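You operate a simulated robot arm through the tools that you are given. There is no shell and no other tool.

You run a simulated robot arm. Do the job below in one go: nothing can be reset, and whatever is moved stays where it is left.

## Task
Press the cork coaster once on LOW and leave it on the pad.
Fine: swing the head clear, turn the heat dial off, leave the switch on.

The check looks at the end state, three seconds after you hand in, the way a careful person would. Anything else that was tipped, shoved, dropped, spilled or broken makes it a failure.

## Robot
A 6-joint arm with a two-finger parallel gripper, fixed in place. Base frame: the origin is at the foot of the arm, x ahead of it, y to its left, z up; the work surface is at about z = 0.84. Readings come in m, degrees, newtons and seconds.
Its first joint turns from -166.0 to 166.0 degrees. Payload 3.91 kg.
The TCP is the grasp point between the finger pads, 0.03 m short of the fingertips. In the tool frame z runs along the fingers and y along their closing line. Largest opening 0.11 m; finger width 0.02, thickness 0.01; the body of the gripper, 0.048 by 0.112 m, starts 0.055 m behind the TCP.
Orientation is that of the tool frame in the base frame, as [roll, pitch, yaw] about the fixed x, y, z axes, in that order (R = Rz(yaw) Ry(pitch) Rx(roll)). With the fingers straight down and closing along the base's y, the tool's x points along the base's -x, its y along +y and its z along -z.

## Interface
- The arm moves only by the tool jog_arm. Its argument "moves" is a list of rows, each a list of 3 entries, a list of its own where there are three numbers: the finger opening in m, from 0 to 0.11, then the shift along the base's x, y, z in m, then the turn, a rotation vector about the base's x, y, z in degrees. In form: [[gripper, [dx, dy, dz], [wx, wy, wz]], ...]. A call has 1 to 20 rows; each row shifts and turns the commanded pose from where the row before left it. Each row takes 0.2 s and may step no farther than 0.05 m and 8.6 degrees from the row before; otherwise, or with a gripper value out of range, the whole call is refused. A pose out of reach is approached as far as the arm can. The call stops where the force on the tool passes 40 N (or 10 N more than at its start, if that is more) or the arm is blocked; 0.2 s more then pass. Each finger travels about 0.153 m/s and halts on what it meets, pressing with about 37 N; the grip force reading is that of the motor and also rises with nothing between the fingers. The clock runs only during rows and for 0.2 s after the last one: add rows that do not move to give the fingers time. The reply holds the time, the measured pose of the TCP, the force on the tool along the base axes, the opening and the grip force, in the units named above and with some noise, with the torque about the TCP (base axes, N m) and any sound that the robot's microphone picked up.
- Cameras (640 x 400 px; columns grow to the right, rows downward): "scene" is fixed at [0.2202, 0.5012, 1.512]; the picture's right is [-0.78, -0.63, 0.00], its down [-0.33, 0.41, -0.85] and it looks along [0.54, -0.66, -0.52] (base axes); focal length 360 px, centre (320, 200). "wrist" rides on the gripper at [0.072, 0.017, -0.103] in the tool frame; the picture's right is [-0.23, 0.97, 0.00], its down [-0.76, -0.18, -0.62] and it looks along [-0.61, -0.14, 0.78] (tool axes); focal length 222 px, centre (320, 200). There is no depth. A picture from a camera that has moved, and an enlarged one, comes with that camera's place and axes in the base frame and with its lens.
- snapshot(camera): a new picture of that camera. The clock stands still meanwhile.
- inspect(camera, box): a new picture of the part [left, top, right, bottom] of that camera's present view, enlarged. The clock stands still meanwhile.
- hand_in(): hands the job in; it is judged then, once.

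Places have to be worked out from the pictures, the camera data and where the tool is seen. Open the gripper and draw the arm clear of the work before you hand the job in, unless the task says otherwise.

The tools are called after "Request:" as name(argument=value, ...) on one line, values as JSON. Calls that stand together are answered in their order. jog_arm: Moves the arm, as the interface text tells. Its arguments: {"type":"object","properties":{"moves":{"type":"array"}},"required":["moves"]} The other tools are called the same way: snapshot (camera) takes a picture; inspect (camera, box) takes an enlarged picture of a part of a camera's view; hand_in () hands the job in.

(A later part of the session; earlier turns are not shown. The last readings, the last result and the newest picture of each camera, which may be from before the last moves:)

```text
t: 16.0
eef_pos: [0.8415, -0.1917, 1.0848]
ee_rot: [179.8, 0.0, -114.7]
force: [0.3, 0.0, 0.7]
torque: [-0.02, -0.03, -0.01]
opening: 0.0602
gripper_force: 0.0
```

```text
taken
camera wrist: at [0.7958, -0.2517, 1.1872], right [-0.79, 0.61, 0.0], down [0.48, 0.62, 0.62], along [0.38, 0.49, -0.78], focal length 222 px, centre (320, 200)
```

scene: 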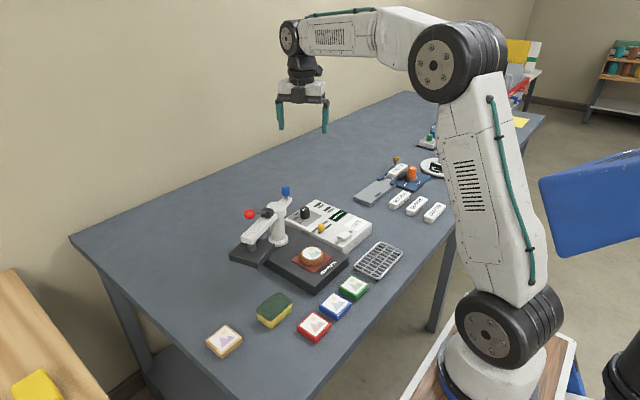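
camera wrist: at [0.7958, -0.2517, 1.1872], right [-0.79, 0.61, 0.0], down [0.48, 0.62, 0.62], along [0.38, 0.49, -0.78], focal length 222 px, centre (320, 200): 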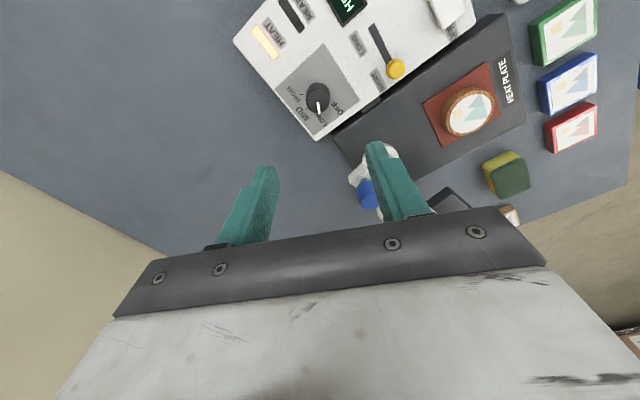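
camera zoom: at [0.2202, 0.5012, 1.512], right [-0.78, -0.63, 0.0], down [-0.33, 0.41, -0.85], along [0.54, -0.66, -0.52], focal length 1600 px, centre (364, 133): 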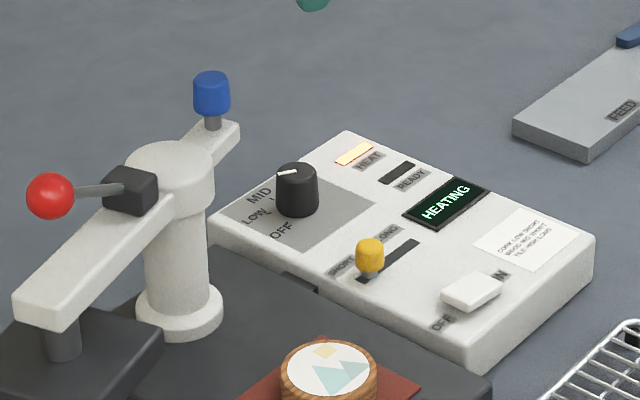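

Dial left on LOW, display "HEATING". While it heats I rise a little and move over the blue knob at about (0.843,-0.116), turning the tool back by -138° so the fingers close tangentially to its swing.

Request:
jog_arm(moves=[[0.06, [0, 0, 0.035], [0, 0, -8.1]], [0.06, [0, 0.0047, 0], [0, 0, -8.1]], [0.06, [0, 0.0047, 0], [0, 0, -8.1]], [0.06, [0, 0.0047, 0], [0, 0, -8.1]], [0.06, [0, 0.0047, 0], [0, 0, -8.1]], [0.06, [0, 0.0047, 0], [0, 0, -8.1]], [0.06, [0, 0.0047, 0], [0, 0, -8.1]], [0.06, [0, 0.0047, 0], [0, 0, -8.1]], [0.06, [0, 0.0047, 0], [0, 0, -8.1]], [0.06, [0, 0.0047, 0], [0, 0, -8.1]], [0.06, [0, 0.0047, 0], [0, 0, -8.1]], [0.06, [0, 0.0047, 0], [0, 0, -8.1]], [0.06, [0, 0.0047, 0], [0, 0, -8.1]], [0.06, [0, 0.0047, 0], [0, 0, -8.1]], [0.06, [0, 0.0047, 0], [0, 0, -8.1]], [0.06, [0, 0.0047, 0], [0, 0, -8.1]], [0.06, [0, 0.0047, 0], [0, 0, -8.1]], [0.06, [0, 0, 0], [0, 0, 0]]])

Request:
snapshot(camera="scene")

Request:
snapshot(camera="wrist")

Request:
inspect(camera="scene", box=[245, 160, 375, 260])

```text
t: 19.8
eef_pos: [0.8424, -0.118, 1.118]
ee_rot: [-180.0, 0.0, 107.5]
force: [-1.1, 0.6, 0.7]
torque: [0.0, -0.02, 0.0]
opening: 0.0602
gripper_force: 0.1
```

```text
taken
```

scene: 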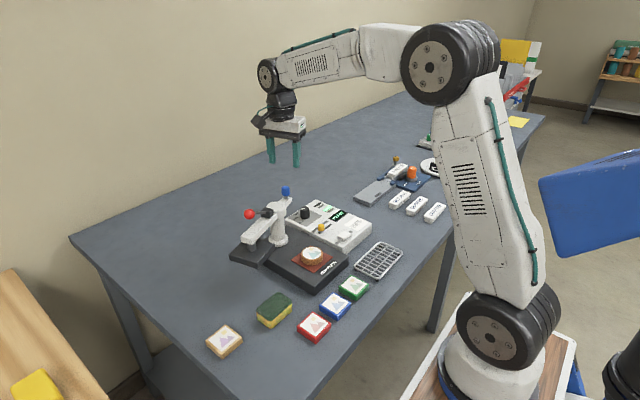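

```text
taken
camera wrist: at [0.8371, -0.0453, 1.2205], right [1.0, 0.08, 0.0], down [0.06, -0.78, 0.62], along [0.05, -0.62, -0.78], focal length 222 px, centre (320, 200)
```

wrist: 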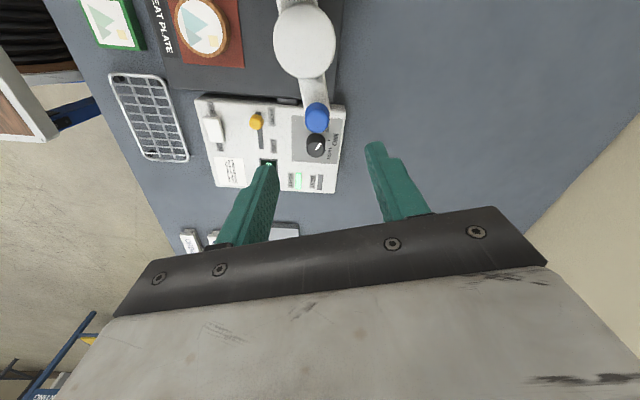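

```text
4.00 times, centred on (310, 210) of scene
camera zoom: at [0.2202, 0.5012, 1.512], right [-0.78, -0.63, 0.0], down [-0.33, 0.41, -0.85], along [0.54, -0.66, -0.52], focal length 1440 px, centre (360, 160)
```

zoom: 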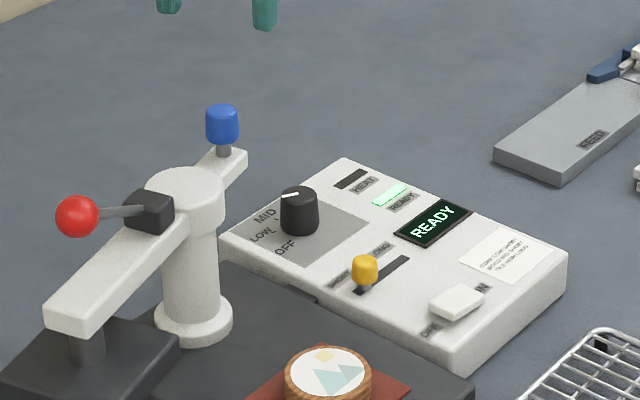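

READY is lit already. I enlarge the knob in the wrist view for a precise position before lowering on it.

Request:
inspect(camera="wrist", box=[260, 70, 380, 160])

Request:
inspect(camera="scene", box=[225, 180, 305, 235])

```text
4.44 times, centred on (320, 115) of wrist
camera zoom: at [0.8371, -0.0453, 1.2205], right [1.0, 0.08, 0.0], down [0.06, -0.78, 0.62], along [0.05, -0.62, -0.78], focal length 987 px, centre (320, 578)
```

zoom: 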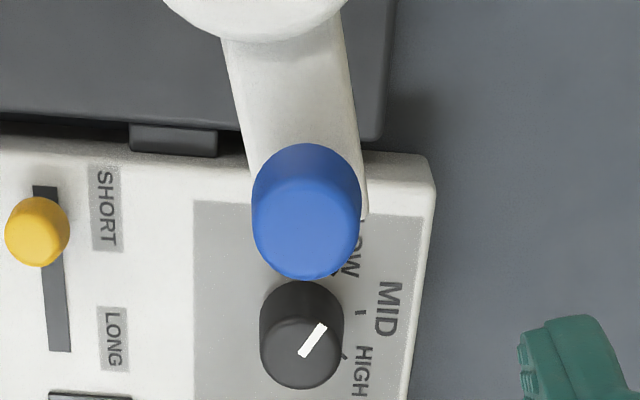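

```text
7.27 times, centred on (265, 208) of scene
camera zoom: at [0.2202, 0.5012, 1.512], right [-0.78, -0.63, 0.0], down [-0.33, 0.41, -0.85], along [0.54, -0.66, -0.52], focal length 2618 px, centre (720, 146)
```

zoom: 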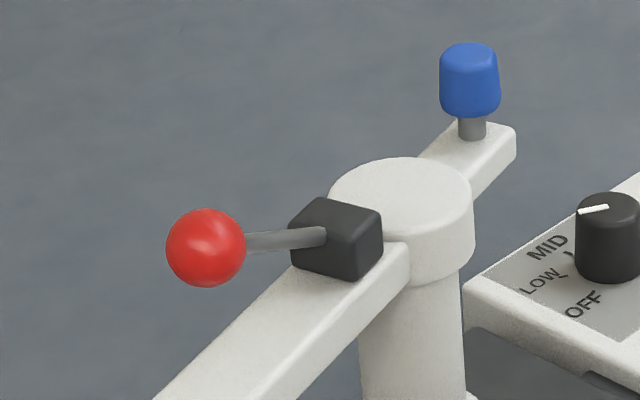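

Triangulated, the knob is at (0.8395,-0.1137), top z≈1.024, and the arm stands at ~104.6°, so it needs ~75° to reach the pad. I lower the fingers around the knob with 0.04 opening, tips staying ~1 cm above the tail bar, to cage it loosely.

Request:
jog_arm(moves=[[0.04, [-0.003, 0.0043, 0], [0, 0, -2.5]], [0.04, [0, 0, -0.03], [0, 0, 0]], [0.04, [0, 0, -0.035], [0, 0, 0]], [0.04, [0, 0, -0.025], [0, 0, 0]], [0.04, [0, 0, 0], [0, 0, 0]]])

Request:
snapshot(camera="wrist")

Request:
inspect(camera="scene", box=[235, 150, 345, 235])

```text
t: 21.0
eef_pos: [0.8379, -0.1149, 1.0262]
ee_rot: [-180.0, 0.0, 105.0]
force: [-0.3, 0.4, -0.6]
torque: [-0.01, 0.02, -0.02]
opening: 0.04
gripper_force: 0.0
```

```text
taken
camera wrist: at [0.8355, -0.0413, 1.1295], right [1.0, 0.03, 0.0], down [0.03, -0.78, 0.62], along [0.02, -0.62, -0.78], focal length 222 px, centre (320, 200)
```

wrist: 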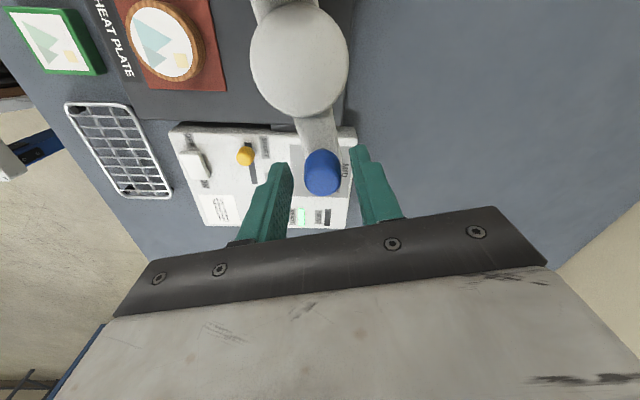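

```text
4.71 times, centred on (290, 192) of scene
camera zoom: at [0.2202, 0.5012, 1.512], right [-0.78, -0.63, 0.0], down [-0.33, 0.41, -0.85], along [0.54, -0.66, -0.52], focal length 1694 px, centre (461, 235)
```

zoom: 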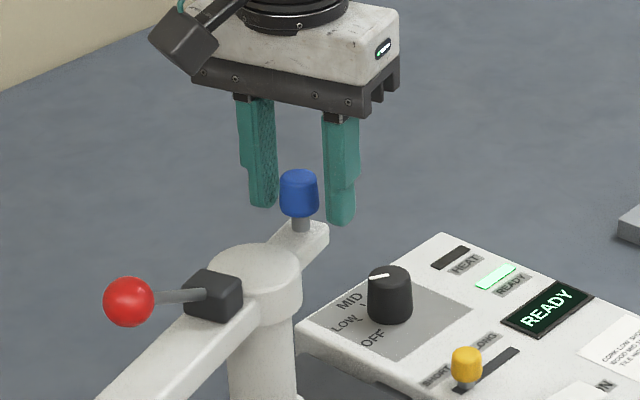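

The knob sits between the fingers. I narrow the cage to 0.03 and sweep the first 25° of the arc around the column, then look.

Request:
jog_arm(moves=[[0.03, [0, 0, 0], [0, 0, 0]], [0.03, [0.0074, 0.0025, 0], [0, 0, 8.4]], [0.03, [0.0069, 0.0036, 0], [0, 0, 8.4]], [0.03, [0.0064, 0.0046, 0], [0, 0, 8.4]], [0.03, [0, 0, 0], [0, 0, 0]]])

Request:
snapshot(camera="wrist")

Request:
inspect(camera="scene", box=[225, 150, 355, 270])

```text
t: 22.2
eef_pos: [0.8604, -0.1039, 1.0305]
ee_rot: [179.9, -0.1, 130.4]
force: [-0.9, 0.4, -0.5]
torque: [0.02, 0.01, 0.0]
opening: 0.0301
gripper_force: 0.0
```

```text
taken
camera wrist: at [0.8255, -0.0379, 1.1327], right [0.89, 0.46, 0.0], down [0.36, -0.69, 0.62], along [0.29, -0.55, -0.78], focal length 222 px, centre (320, 200)
```

wrist: 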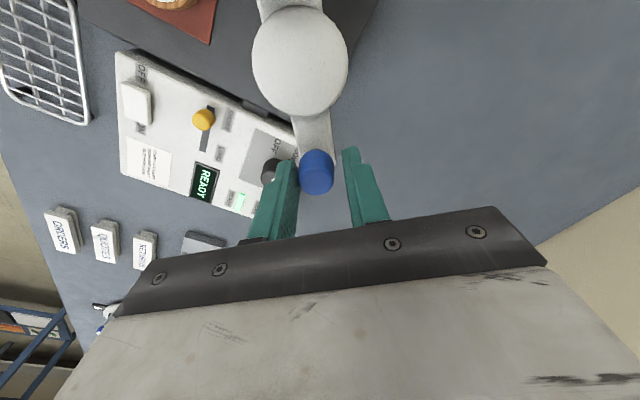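

```text
3.33 times, centred on (290, 210) of scene
camera zoom: at [0.2202, 0.5012, 1.512], right [-0.78, -0.63, 0.0], down [-0.33, 0.41, -0.85], along [0.54, -0.66, -0.52], focal length 1200 px, centre (420, 167)
```

zoom: 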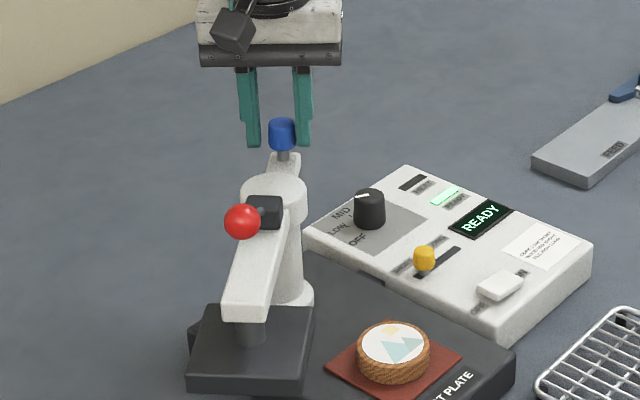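

The head follows smoothly with negligible force. I continue the arc another ~33° and look again.

Request:
jog_arm(moves=[[0.03, [0.0056, 0.0054, 0], [0, 0, 8.4]], [0.03, [0.0048, 0.0062, 0], [0, 0, 8.4]], [0.03, [0.0038, 0.0068, 0], [0, 0, 8.4]], [0.03, [0.0028, 0.0073, 0], [0, 0, 8.4]], [0.03, [0, 0, 0], [0, 0, 0]]])

Request:
snapshot(camera="wrist")

Request:
inspect(camera="scene", box=[225, 150, 355, 270])

```text
t: 23.4
eef_pos: [0.8785, -0.0763, 1.0282]
ee_rot: [-180.0, 0.0, 163.9]
force: [0.8, -0.1, -0.2]
torque: [0.01, 0.01, -0.01]
opening: 0.0302
gripper_force: 0.1
```

```text
taken
camera wrist: at [0.8128, -0.0419, 1.1316], right [0.49, 0.87, 0.0], down [0.68, -0.38, 0.62], along [0.54, -0.3, -0.78], focal length 222 px, centre (320, 200)
```

wrist: 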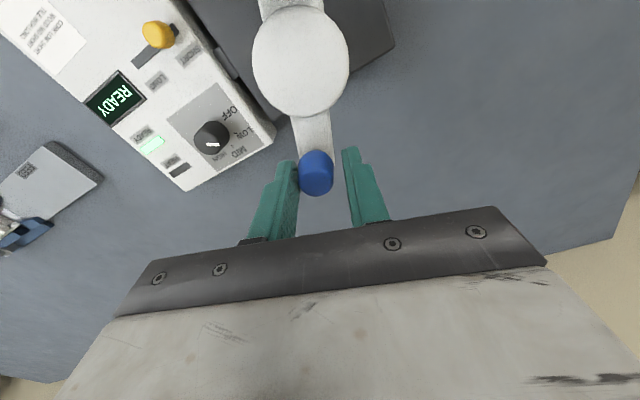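

```text
3.33 times, centred on (290, 210) of scene
camera zoom: at [0.2202, 0.5012, 1.512], right [-0.78, -0.63, 0.0], down [-0.33, 0.41, -0.85], along [0.54, -0.66, -0.52], focal length 1200 px, centre (420, 167)
```

zoom: 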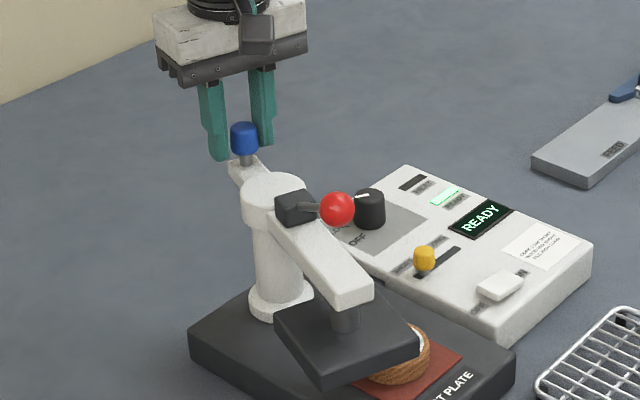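

The head is nearing the pad; about 20° remain including the cage's slack. I advance two more rows and look.

Request:
jog_arm(moves=[[0.03, [0.0017, 0.0077, 0], [0, 0, 8.4]], [0.03, [0.0005, 0.0078, 0], [0, 0, 8.4]], [0.03, [0, 0, 0], [0, 0, 0]]])

Request:
snapshot(camera="wrist")

Request:
inspect(camera="scene", box=[225, 150, 355, 270])

```text
t: 24.2
eef_pos: [0.8779, -0.0618, 1.0282]
ee_rot: [180.0, 0.0, -179.2]
force: [0.4, -0.3, 0.2]
torque: [-0.01, 0.0, 0.0]
opening: 0.0299
gripper_force: 0.1
```

```text
taken
camera wrist: at [0.8069, -0.047, 1.1308], right [0.21, 0.98, 0.0], down [0.76, -0.17, 0.62], along [0.61, -0.13, -0.78], focal length 222 px, centre (320, 200)
```

wrist: 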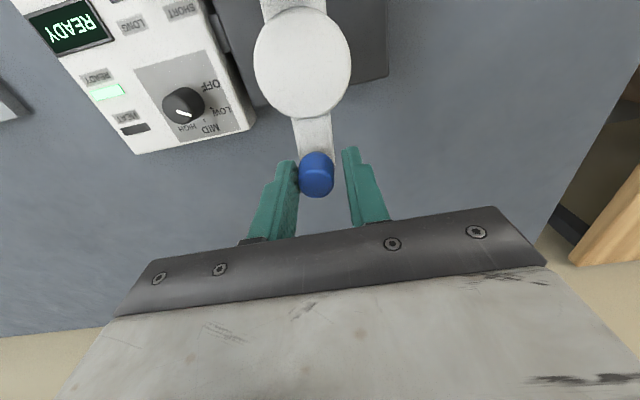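

```text
3.33 times, centred on (290, 210) of scene
camera zoom: at [0.2202, 0.5012, 1.512], right [-0.78, -0.63, 0.0], down [-0.33, 0.41, -0.85], along [0.54, -0.66, -0.52], focal length 1200 px, centre (420, 167)
```

zoom: 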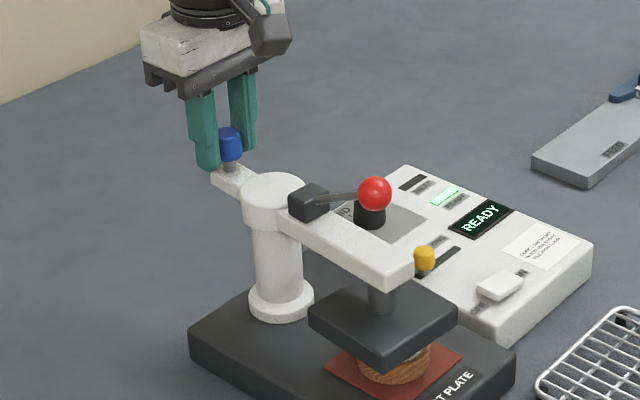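

The platen is over the coaster but I estimate the arm still ~4° short of straight. I nudge the knob a further 2 mm at a time, watching the force for a stop.

Request:
jog_arm(moves=[[0.03, [0, 0.002, 0], [0, 0, 1]], [0.03, [0, 0.002, 0], [0, 0, 1]], [0.03, [0, 0, 0], [0, 0, 0]]])

Request:
inspect(camera="wrist", box=[220, 0, 420, 200])

Request:
inspect(camera="scene", box=[265, 190, 355, 270])

```text
t: 25.0
eef_pos: [0.8813, -0.0584, 1.0278]
ee_rot: [180.0, 0.0, -177.2]
force: [0.5, -0.6, -0.4]
torque: [0.0, 0.02, -0.02]
opening: 0.03
gripper_force: 0.1
```

```text
2.00 times, centred on (320, 100) of wrist
camera zoom: at [0.807, -0.0456, 1.1309], right [0.18, 0.98, 0.0], down [0.77, -0.14, 0.62], along [0.61, -0.11, -0.78], focal length 444 px, centre (320, 400)
```

zoom: 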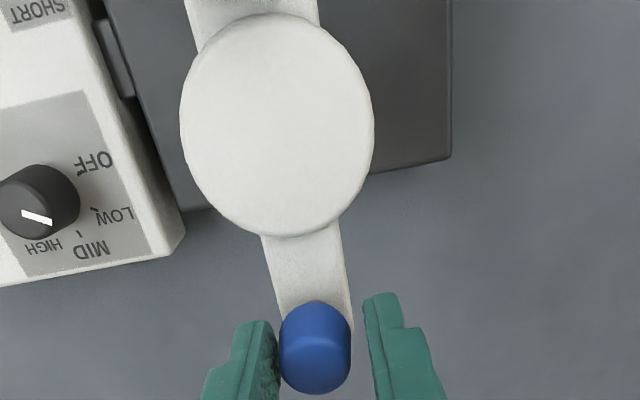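

```text
5.00 times, centred on (310, 230) of scene
camera zoom: at [0.2202, 0.5012, 1.512], right [-0.78, -0.63, 0.0], down [-0.33, 0.41, -0.85], along [0.54, -0.66, -0.52], focal length 1800 px, centre (370, 50)
```

zoom: 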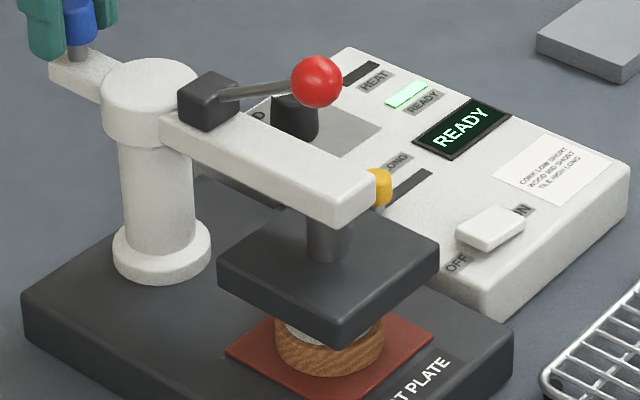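

The tail bar now lines up with the plate's x direction (arm ≈180°), and the platen sits over the coaster. I open the fingers, rise clear, and move over the red ball, now at about (0.708,-0.062,1.040).

Request:
jog_arm(moves=[[0.045, [0, 0, 0], [0, 0, 0]], [0.05, [0, 0, 0.04], [0, 0, 0]], [0.05, [0, 0, 0.045], [0, 0, 0]], [0.05, [0, 0, 0.025], [0, 0, -2.8]], [0.05, [-0.045, -0.001, 0], [0, 0, 0]], [0.05, [-0.045, -0.001, 0], [0, 0, 0]], [0.05, [-0.045, -0.001, 0], [0, 0, 0]], [0.05, [-0.037, -0.001, 0], [0, 0, 0]], [0.05, [0, 0, 0], [0, 0, 0]]])

Request:
snapshot(camera="wrist")

Request:
inspect(camera="scene", box=[255, 150, 385, 270])

```text
t: 27.0
eef_pos: [0.7097, -0.0596, 1.1407]
ee_rot: [-180.0, -0.1, 179.9]
force: [0.8, 0.2, -0.5]
torque: [-0.02, 0.01, -0.02]
opening: 0.0504
gripper_force: 0.1
```

```text
taken
camera wrist: at [0.637, -0.0431, 1.2441], right [0.23, 0.97, 0.0], down [0.76, -0.18, 0.62], along [0.61, -0.14, -0.78], focal length 222 px, centre (320, 200)
```

wrist: 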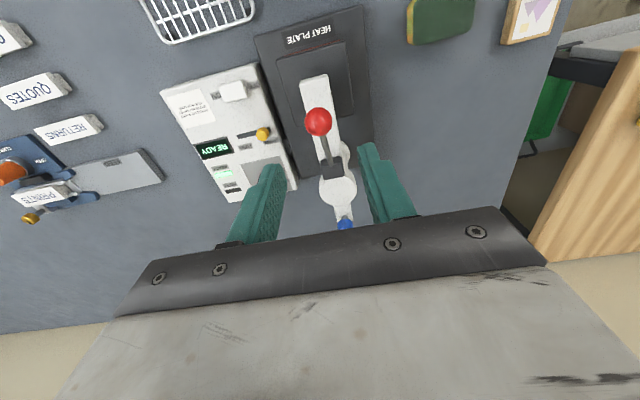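

```text
3.33 times, centred on (320, 210) of scene
camera zoom: at [0.2202, 0.5012, 1.512], right [-0.78, -0.63, 0.0], down [-0.33, 0.41, -0.85], along [0.54, -0.66, -0.52], focal length 1200 px, centre (320, 167)
```

zoom: 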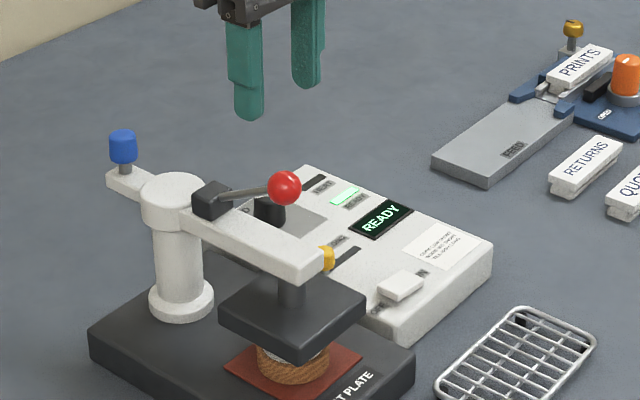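

Two views agree: ball at (0.7065,-0.061,1.040); display still READY. I descend so the fingertips end ~1 cm below the ball's centre (TCP z≈1.06), still open.

Request:
jog_arm(moves=[[0.05, [-0.002, -0.0005, -0.03], [0, 0, 0]], [0.05, [0, 0, -0.03], [0, 0, 0]], [0.05, [0, 0, -0.018], [0, 0, 0]], [0.05, [0, 0, 0], [0, 0, 0]]])

Request:
snapshot(camera="wrist")

Request:
inspect(camera="scene", box=[255, 150, 385, 270])

```text
t: 28.0
eef_pos: [0.7062, -0.0607, 1.0593]
ee_rot: [-179.9, 0.0, 179.9]
force: [-1.0, -0.5, 0.1]
torque: [0.0, 0.02, 0.0]
opening: 0.05
gripper_force: 0.0
```

```text
taken
camera wrist: at [0.6329, -0.0457, 1.1635], right [0.23, 0.97, 0.0], down [0.76, -0.18, 0.62], along [0.61, -0.14, -0.78], focal length 222 px, centre (320, 200)
```

wrist: 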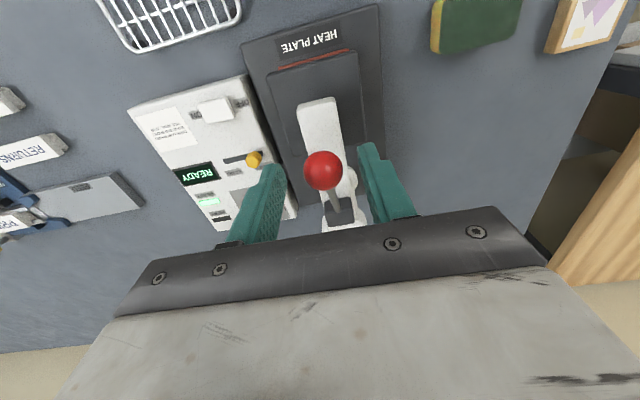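

```text
3.33 times, centred on (320, 210) of scene
camera zoom: at [0.2202, 0.5012, 1.512], right [-0.78, -0.63, 0.0], down [-0.33, 0.41, -0.85], along [0.54, -0.66, -0.52], focal length 1200 px, centre (320, 167)
```

zoom: 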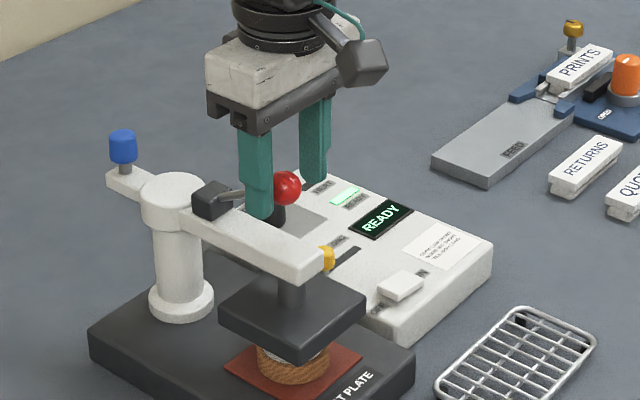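

Ball centred between the fingers. I close on it gently in place.

Request:
jog_arm(moves=[[0.034, [0, 0, 0], [0, 0, 0]], [0.022, [0, 0, 0], [0, 0, 0]], [0.022, [0, 0, 0], [0, 0, 0]]])

Request:
inspect(camera="scene", box=[255, 170, 375, 270])

Request:
inspect(camera="wrist", box=[180, 20, 440, 240])

```text
t: 28.8
eef_pos: [0.7059, -0.061, 1.0605]
ee_rot: [-180.0, 0.0, 179.9]
force: [-0.3, 10.7, -1.2]
torque: [0.21, 0.05, 0.03]
opening: 0.0271
gripper_force: 4.8
```

```text
4.00 times, centred on (315, 220) of scene
camera zoom: at [0.2202, 0.5012, 1.512], right [-0.78, -0.63, 0.0], down [-0.33, 0.41, -0.85], along [0.54, -0.66, -0.52], focal length 1440 px, centre (340, 120)
```

zoom: 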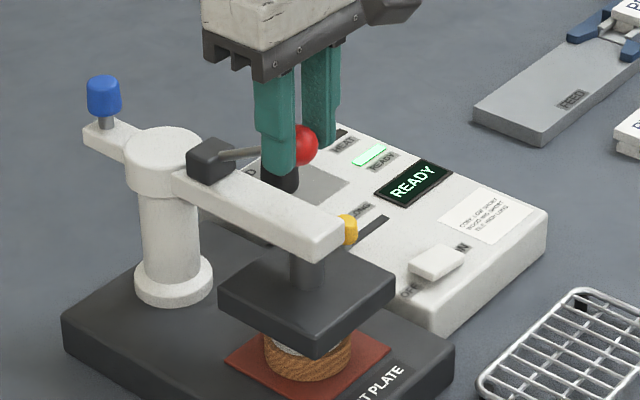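

```text
1.82 times, centred on (310, 130) of wrist
camera zoom: at [0.633, -0.0448, 1.1637], right [0.23, 0.97, 0.0], down [0.76, -0.18, 0.62], along [0.61, -0.14, -0.78], focal length 404 px, centre (338, 327)
```

zoom: 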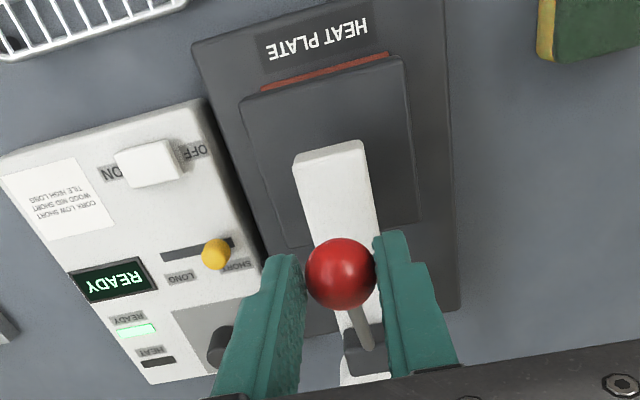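

The +y finger touches first (10.7 N sideways), so I shift the tool ~1 mm toward +y and let the grip complete.

Request:
jog_arm(moves=[[0.02, [0, 0.0008, 0], [0, 0, 0]], [0.02, [0, 0.0004, 0], [0, 0, 0]], [0.02, [0, 0, 0], [0, 0, 0]]])

Request:
inspect(camera="wrist", box=[180, 20, 440, 240])

```text
t: 29.6
eef_pos: [0.7059, -0.06, 1.0604]
ee_rot: [180.0, -0.1, 179.9]
force: [3.1, 11.2, -3.8]
torque: [0.18, -0.06, -0.05]
opening: 0.0259
gripper_force: 6.1
```

```text
1.82 times, centred on (310, 130) of wrist
camera zoom: at [0.633, -0.0443, 1.1638], right [0.23, 0.97, 0.0], down [0.76, -0.18, 0.62], along [0.61, -0.14, -0.78], focal length 404 px, centre (338, 327)
```

zoom: 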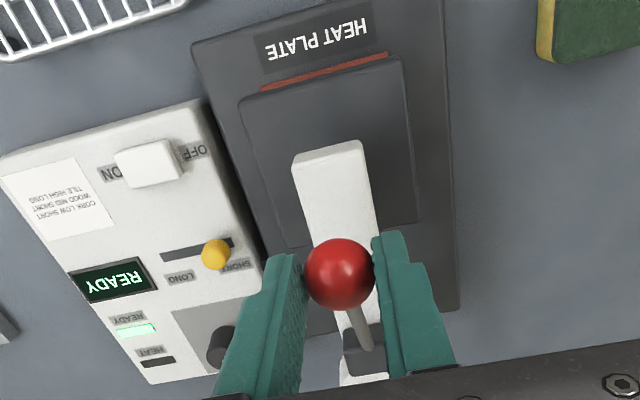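

Still only the +y finger bears; the ball is a bit smaller than I thought. Another ~1.2 mm toward +y while closing.

Request:
jog_arm(moves=[[0.02, [0, 0.0008, 0], [0, 0, 0]], [0.02, [0, 0.0006, 0], [0, 0, 0]], [0.02, [0, 0, 0], [0, 0, 0]]])

Request:
inspect(camera="wrist", box=[180, 20, 440, 240])

```text
t: 30.4
eef_pos: [0.7058, -0.06, 1.0613]
ee_rot: [179.9, 0.1, 180.0]
force: [4.8, 5.3, -4.5]
torque: [0.1, -0.07, 0.0]
opening: 0.0246
gripper_force: 45.1
```

```text
1.82 times, centred on (310, 130) of wrist
camera zoom: at [0.6329, -0.0438, 1.1639], right [0.23, 0.97, 0.0], down [0.76, -0.18, 0.62], along [0.61, -0.14, -0.78], focal length 404 px, centre (338, 327)
```

zoom: 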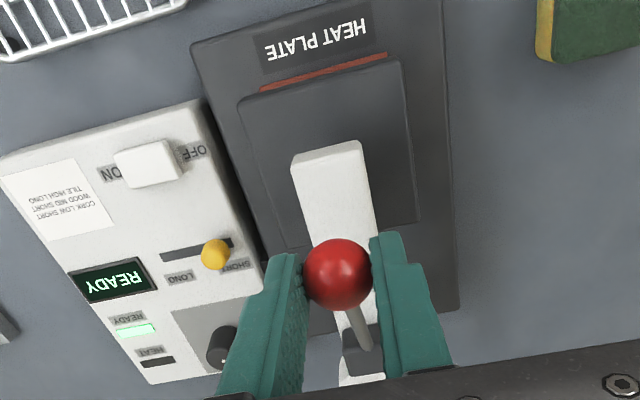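

Now gripped (0.0246, 45 N). I bring the ball down along its lever arc in small steps, first two, and check the head and display.

Request:
jog_arm(moves=[[0.02, [-0.0048, 0, -0.01], [0, 0, 0]], [0.02, [-0.0033, 0, -0.0099], [0, 0, 0]]])

Request:
inspect(camera="scene", box=[255, 170, 375, 270])

```text
t: 31.0
eef_pos: [0.6973, -0.0599, 1.0421]
ee_rot: [179.8, 0.3, 179.9]
force: [5.2, 7.1, 17.5]
torque: [0.14, -1.32, 0.02]
opening: 0.0246
gripper_force: 45.4
```

```text
4.00 times, centred on (315, 220) of scene
camera zoom: at [0.2202, 0.5012, 1.512], right [-0.78, -0.63, 0.0], down [-0.33, 0.41, -0.85], along [0.54, -0.66, -0.52], focal length 1440 px, centre (340, 120)
```

zoom: 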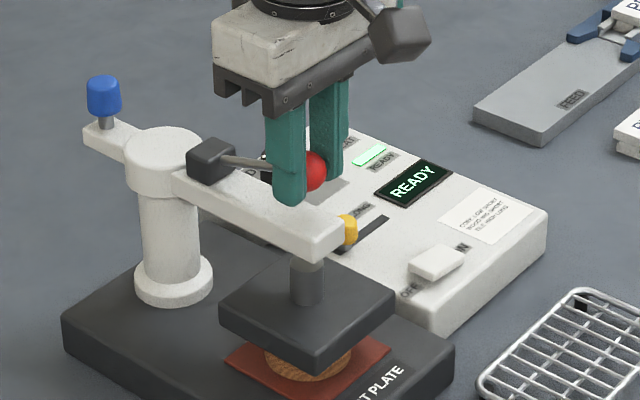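

The platen is coming down with ~17 N on the lever. One more step along the arc, then check for contact and the display.

Request:
jog_arm(moves=[[0.02, [-0.0012, 0, -0.0051], [0, 0, 0]], [0.02, [-0.0009, 0, -0.0051], [0, 0, 0]]])

Request:
inspect(camera="scene", box=[255, 170, 375, 270])

```text
t: 31.6
eef_pos: [0.6948, -0.0595, 1.0297]
ee_rot: [-180.0, 0.2, 179.9]
force: [3.2, 2.6, 17.4]
torque: [0.05, -1.24, -0.04]
opening: 0.0246
gripper_force: 45.3
```

```text
4.00 times, centred on (315, 220) of scene
camera zoom: at [0.2202, 0.5012, 1.512], right [-0.78, -0.63, 0.0], down [-0.33, 0.41, -0.85], along [0.54, -0.66, -0.52], focal length 1440 px, centre (340, 120)
```

zoom: 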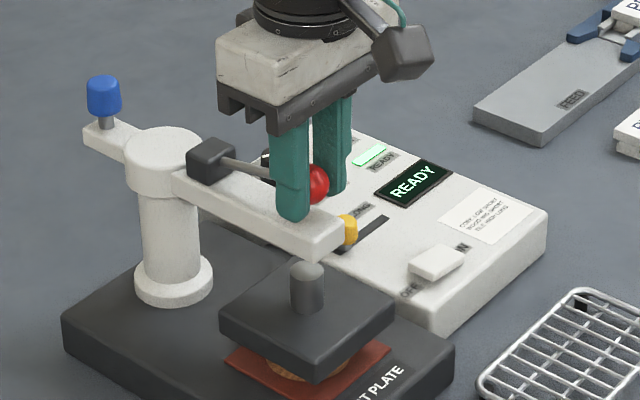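

Platen close to the coaster, display still READY. I go 5 mm further.

Request:
jog_arm(moves=[[0.02, [-0.0004, 0, -0.005], [0, 0, 0]]])

Request:
inspect(camera="scene", box=[255, 170, 375, 270])

```text
t: 32.0
eef_pos: [0.6952, -0.0597, 1.0248]
ee_rot: [180.0, 0.0, 179.9]
force: [7.1, 2.7, 7.4]
torque: [0.04, -1.18, 0.01]
opening: 0.0246
gripper_force: 44.7
```

```text
4.00 times, centred on (315, 220) of scene
camera zoom: at [0.2202, 0.5012, 1.512], right [-0.78, -0.63, 0.0], down [-0.33, 0.41, -0.85], along [0.54, -0.66, -0.52], focal length 1440 px, centre (340, 120)
```

zoom: 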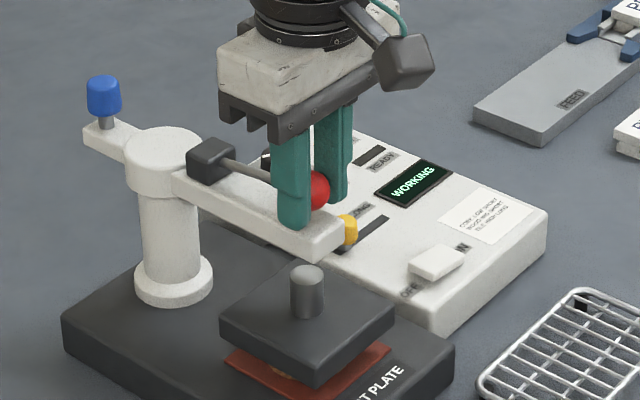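

Display shows "WORKING": the press has started. I hold still and check the display and sound in short steps.

Request:
jog_arm(moves=[[0.02, [0, 0, 0], [0, 0, 0]], [0.02, [0, 0, 0], [0, 0, 0]], [0.02, [0, 0, 0], [0, 0, 0]]])

Request:
inspect(camera="scene", box=[255, 170, 375, 270])

```text
t: 32.8
eef_pos: [0.6942, -0.0587, 1.0245]
ee_rot: [179.9, -0.1, 179.9]
force: [5.2, 0.9, -3.5]
torque: [0.0, -0.2, -0.01]
opening: 0.0245
gripper_force: 45.3
```

```text
4.00 times, centred on (315, 220) of scene
camera zoom: at [0.2202, 0.5012, 1.512], right [-0.78, -0.63, 0.0], down [-0.33, 0.41, -0.85], along [0.54, -0.66, -0.52], focal length 1440 px, centre (340, 120)
```

zoom: 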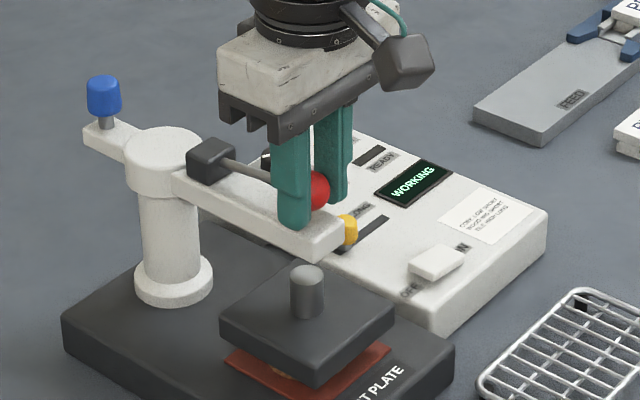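

Still WORKING and the lever stays down. I keep holding.

Request:
jog_arm(moves=[[0.02, [0, 0, 0], [0, 0, 0]], [0.02, [0, 0, 0], [0, 0, 0]], [0.02, [0, 0, 0], [0, 0, 0]]])

Request:
inspect(camera="scene", box=[255, 170, 375, 270])

```text
t: 33.6
eef_pos: [0.6947, -0.0602, 1.0253]
ee_rot: [-180.0, -0.2, 179.9]
force: [0.6, -0.1, -9.8]
torque: [-0.02, 0.47, -0.01]
opening: 0.0246
gripper_force: 45.1
```

```text
4.00 times, centred on (315, 220) of scene
camera zoom: at [0.2202, 0.5012, 1.512], right [-0.78, -0.63, 0.0], down [-0.33, 0.41, -0.85], along [0.54, -0.66, -0.52], focal length 1440 px, centre (340, 120)
```

zoom: 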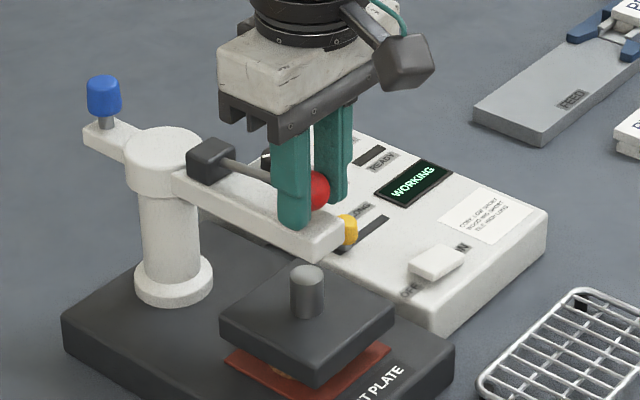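

Still WORKING; a slight upward pull (~10 N) is building, so I ease the tool down 1 mm to keep the lever fully down while waiting.

Request:
jog_arm(moves=[[0.02, [0, 0, -0.001], [0, 0, 0]], [0.02, [0, 0, 0], [0, 0, 0]], [0.02, [0, 0, 0], [0, 0, 0]]])

Request:
inspect(camera="scene", box=[255, 170, 375, 270])

```text
t: 34.4
eef_pos: [0.6938, -0.0605, 1.0235]
ee_rot: [180.0, 0.0, 179.9]
force: [-9.2, -0.5, -3.4]
torque: [-0.06, 0.04, -0.06]
opening: 0.0244
gripper_force: 44.9
```

```text
4.00 times, centred on (315, 220) of scene
camera zoom: at [0.2202, 0.5012, 1.512], right [-0.78, -0.63, 0.0], down [-0.33, 0.41, -0.85], along [0.54, -0.66, -0.52], focal length 1440 px, centre (340, 120)
```

zoom: 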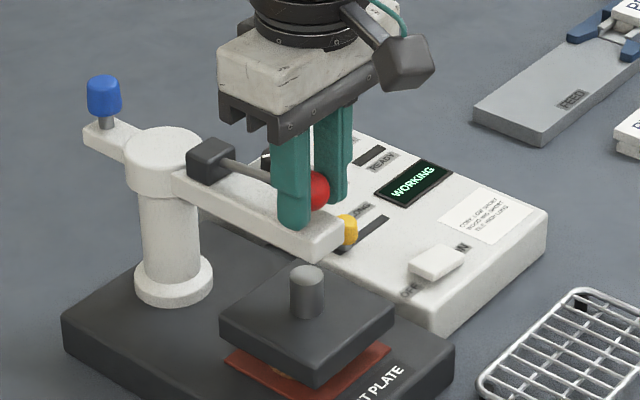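

Still WORKING after about 2.5 s. I keep holding.

Request:
jog_arm(moves=[[0.02, [0, 0, 0], [0, 0, 0]], [0.02, [0, 0, 0], [0, 0, 0]], [0.02, [0, 0, 0], [0, 0, 0]]])

Request:
inspect(camera="scene", box=[255, 170, 375, 270])

```text
t: 35.2
eef_pos: [0.6939, -0.0602, 1.0251]
ee_rot: [-180.0, -0.1, 180.0]
force: [-12.8, -0.2, -3.2]
torque: [0.01, 0.12, -0.01]
opening: 0.0245
gripper_force: 45.3
```

```text
4.00 times, centred on (315, 220) of scene
camera zoom: at [0.2202, 0.5012, 1.512], right [-0.78, -0.63, 0.0], down [-0.33, 0.41, -0.85], along [0.54, -0.66, -0.52], focal length 1440 px, centre (340, 120)
```

zoom: 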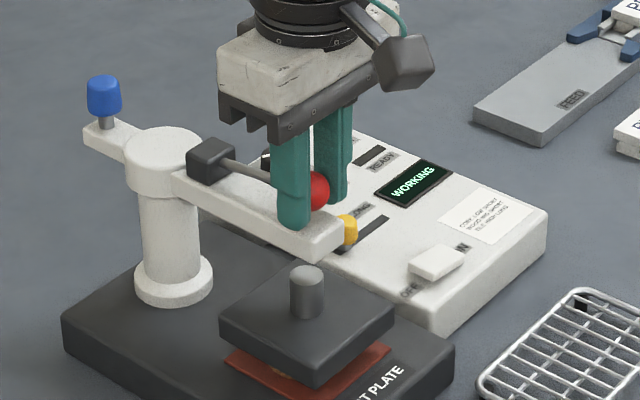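

Still WORKING. A small x strain has crept in, so I relieve it by 1 mm toward -x and keep holding.

Request:
jog_arm(moves=[[0.02, [-0.0008, 0, 0], [0, 0, 0]], [0.02, [0, 0, 0], [0, 0, 0]], [0.02, [0, 0, 0], [0, 0, 0]]])

Request:
inspect(camera="scene", box=[255, 170, 375, 270])

```text
t: 36.0
eef_pos: [0.6944, -0.06, 1.0243]
ee_rot: [-180.0, 0.1, 179.9]
force: [0.5, -0.9, -6.3]
torque: [-0.03, 0.17, -0.04]
opening: 0.0247
gripper_force: 44.6
```

```text
4.00 times, centred on (315, 220) of scene
camera zoom: at [0.2202, 0.5012, 1.512], right [-0.78, -0.63, 0.0], down [-0.33, 0.41, -0.85], along [0.54, -0.66, -0.52], focal length 1440 px, centre (340, 120)
```

zoom: 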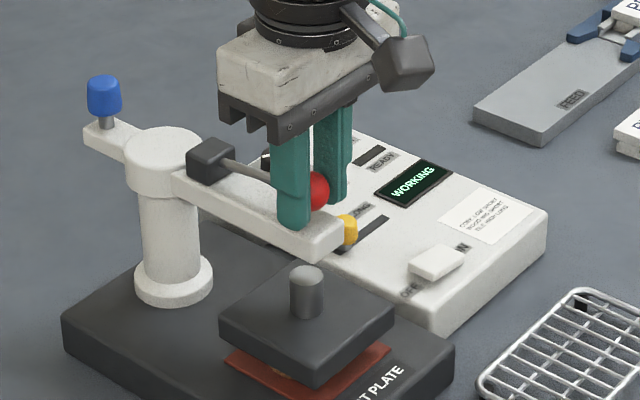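

Still WORKING at ~4 s; forces are low. I continue to hold.

Request:
jog_arm(moves=[[0.02, [0, 0, 0], [0, 0, 0]], [0.02, [0, 0, 0], [0, 0, 0]], [0.02, [0, 0, 0], [0, 0, 0]]])

Request:
inspect(camera="scene", box=[255, 170, 375, 270])

```text
t: 36.8
eef_pos: [0.6933, -0.0597, 1.0245]
ee_rot: [179.9, 0.1, 179.9]
force: [2.1, -0.3, -4.5]
torque: [0.0, -0.04, -0.02]
opening: 0.0246
gripper_force: 45.3
```

```text
4.00 times, centred on (315, 220) of scene
camera zoom: at [0.2202, 0.5012, 1.512], right [-0.78, -0.63, 0.0], down [-0.33, 0.41, -0.85], along [0.54, -0.66, -0.52], focal length 1440 px, centre (340, 120)
```

zoom: 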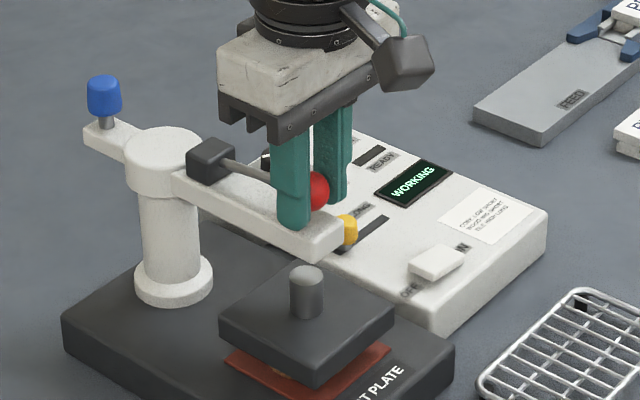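

Still WORKING at ~5 s. Holding on.

Request:
jog_arm(moves=[[0.02, [0, 0, 0], [0, 0, 0]], [0.02, [0, 0, 0], [0, 0, 0]], [0.02, [0, 0, 0], [0, 0, 0]]])

Request:
inspect(camera="scene", box=[255, 170, 375, 270])

```text
t: 37.6
eef_pos: [0.6945, -0.0597, 1.0249]
ee_rot: [180.0, 0.1, 179.9]
force: [4.3, -0.8, -3.3]
torque: [-0.02, -0.28, 0.02]
opening: 0.0247
gripper_force: 44.9
```

```text
4.00 times, centred on (315, 220) of scene
camera zoom: at [0.2202, 0.5012, 1.512], right [-0.78, -0.63, 0.0], down [-0.33, 0.41, -0.85], along [0.54, -0.66, -0.52], focal length 1440 px, centre (340, 120)
```

zoom: 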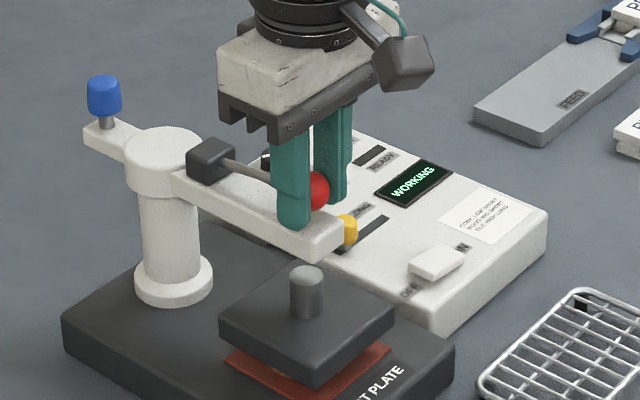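

Still WORKING (~5.8 s). I keep holding in short steps so I can release promptly.

Request:
jog_arm(moves=[[0.02, [0, 0, 0], [0, 0, 0]], [0.02, [0, 0, 0], [0, 0, 0]], [0.02, [0, 0, 0], [0, 0, 0]]])

Request:
inspect(camera="scene", box=[255, 170, 375, 270])

```text
t: 38.4
eef_pos: [0.6938, -0.0598, 1.0256]
ee_rot: [-180.0, 0.1, 179.9]
force: [7.3, -0.6, 0.4]
torque: [0.0, 0.16, 0.03]
opening: 0.0247
gripper_force: 45.0
```

```text
4.00 times, centred on (315, 220) of scene
camera zoom: at [0.2202, 0.5012, 1.512], right [-0.78, -0.63, 0.0], down [-0.33, 0.41, -0.85], along [0.54, -0.66, -0.52], focal length 1440 px, centre (340, 120)
```

zoom: 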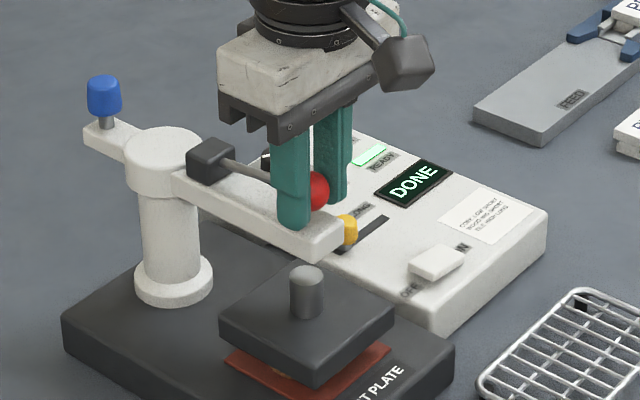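

"DONE". I raise the lever back along the same arc right away.

Request:
jog_arm(moves=[[0.02, [0.0012, 0, 0.006], [0, 0, 0]], [0.02, [0.0009, 0, 0.0051], [0, 0, 0]], [0.02, [0.0012, 0, 0.0051], [0, 0, 0]], [0.02, [0.0033, 0, 0.0099], [0, 0, 0]], [0.02, [0.0044, 0, 0.0095], [0, 0, 0]]])

Request:
inspect(camera="scene", box=[255, 170, 375, 270])

```text
t: 39.6
eef_pos: [0.7055, -0.0593, 1.0596]
ee_rot: [179.9, -0.2, 179.9]
force: [-7.4, 0.5, -23.0]
torque: [0.0, 0.92, 0.04]
opening: 0.0248
gripper_force: 45.0
```

```text
4.00 times, centred on (315, 220) of scene
camera zoom: at [0.2202, 0.5012, 1.512], right [-0.78, -0.63, 0.0], down [-0.33, 0.41, -0.85], along [0.54, -0.66, -0.52], focal length 1440 px, centre (340, 120)
```

zoom: 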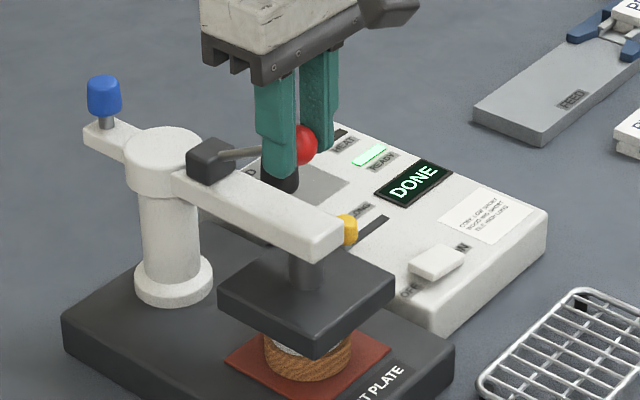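

The lever is up and the platen lifted off the coaster. I open the fingers, rise straight up and look at the press.

Request:
jog_arm(moves=[[0.035, [0, 0, 0], [0, 0, 0]], [0.05, [0, 0, 0], [0, 0, 0]], [0.05, [0, 0, 0.03], [0, 0, 0]], [0.05, [0, 0, 0.045], [0, 0, 0]]])

Request:
inspect(camera="scene", box=[255, 170, 375, 270])

Request:
snapshot(camera="wrist")

```text
t: 40.6
eef_pos: [0.7035, -0.0614, 1.1326]
ee_rot: [180.0, 0.0, 179.9]
force: [0.5, 0.9, 0.9]
torque: [0.01, -0.03, -0.03]
opening: 0.0503
gripper_force: 0.1
```

```text
4.00 times, centred on (315, 220) of scene
camera zoom: at [0.2202, 0.5012, 1.512], right [-0.78, -0.63, 0.0], down [-0.33, 0.41, -0.85], along [0.54, -0.66, -0.52], focal length 1440 px, centre (340, 120)
```

zoom: 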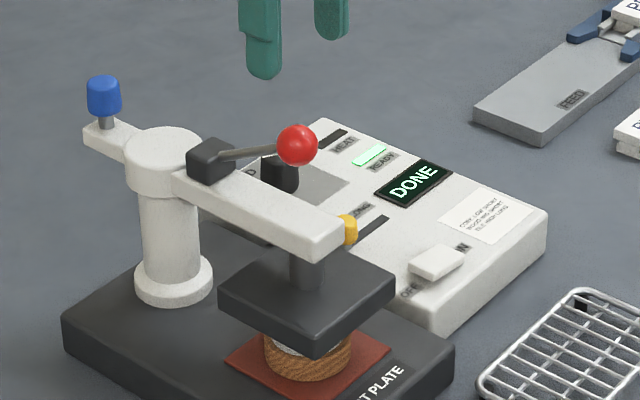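

```text
taken
camera wrist: at [0.6323, -0.0452, 1.2354], right [0.23, 0.97, 0.0], down [0.76, -0.18, 0.62], along [0.61, -0.14, -0.78], focal length 222 px, centre (320, 200)
```

wrist: 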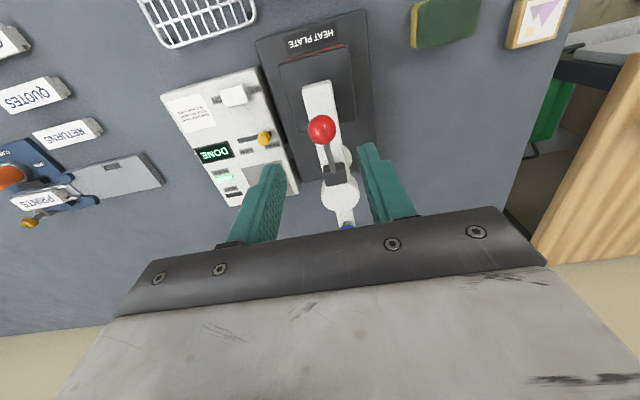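

The lever stays up and the display says DONE. Next I return to the blue knob at about (0.879,-0.062), arriving high, and check alignment before lowering.

Request:
jog_arm(moves=[[0.04, [0.044, 0, 0.005], [0, 0, 0]], [0.04, [0.044, 0, 0], [0, 0, 0]], [0.04, [0.044, 0, 0], [0, 0, 0]], [0.04, [0.0435, -0.0005, 0], [0, 0, 0]], [0.04, [0, 0, -0.035], [0, 0, 0]], [0.04, [0, 0, 0], [0, 0, 0]]])

Request:
snapshot(camera="wrist")

Request:
inspect(camera="scene", box=[235, 150, 375, 270])

```text
t: 42.0
eef_pos: [0.8794, -0.0589, 1.1064]
ee_rot: [179.9, 0.0, 179.9]
force: [0.3, 0.1, 0.3]
torque: [0.02, 0.03, 0.02]
opening: 0.0399
gripper_force: 0.1
```

```text
taken
camera wrist: at [0.8064, -0.0431, 1.2103], right [0.23, 0.97, 0.0], down [0.76, -0.18, 0.62], along [0.61, -0.14, -0.78], focal length 222 px, centre (320, 200)
```

wrist: 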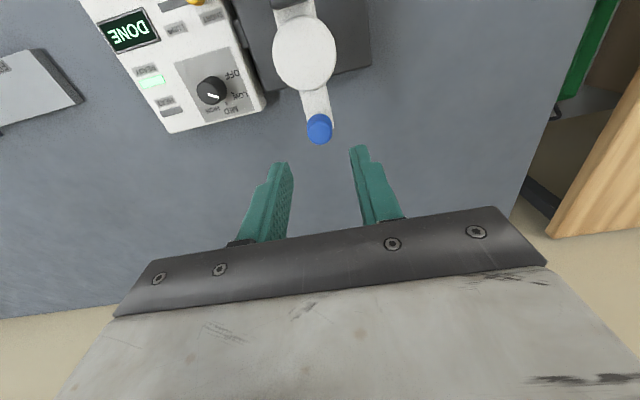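

```text
3.33 times, centred on (305, 210) of scene
camera zoom: at [0.2202, 0.5012, 1.512], right [-0.78, -0.63, 0.0], down [-0.33, 0.41, -0.85], along [0.54, -0.66, -0.52], focal length 1200 px, centre (370, 167)
```

zoom: 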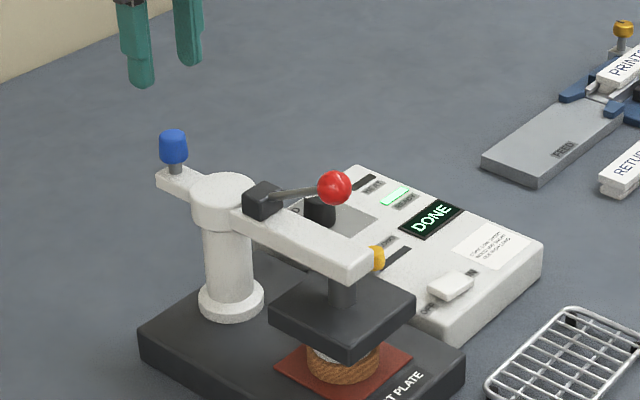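

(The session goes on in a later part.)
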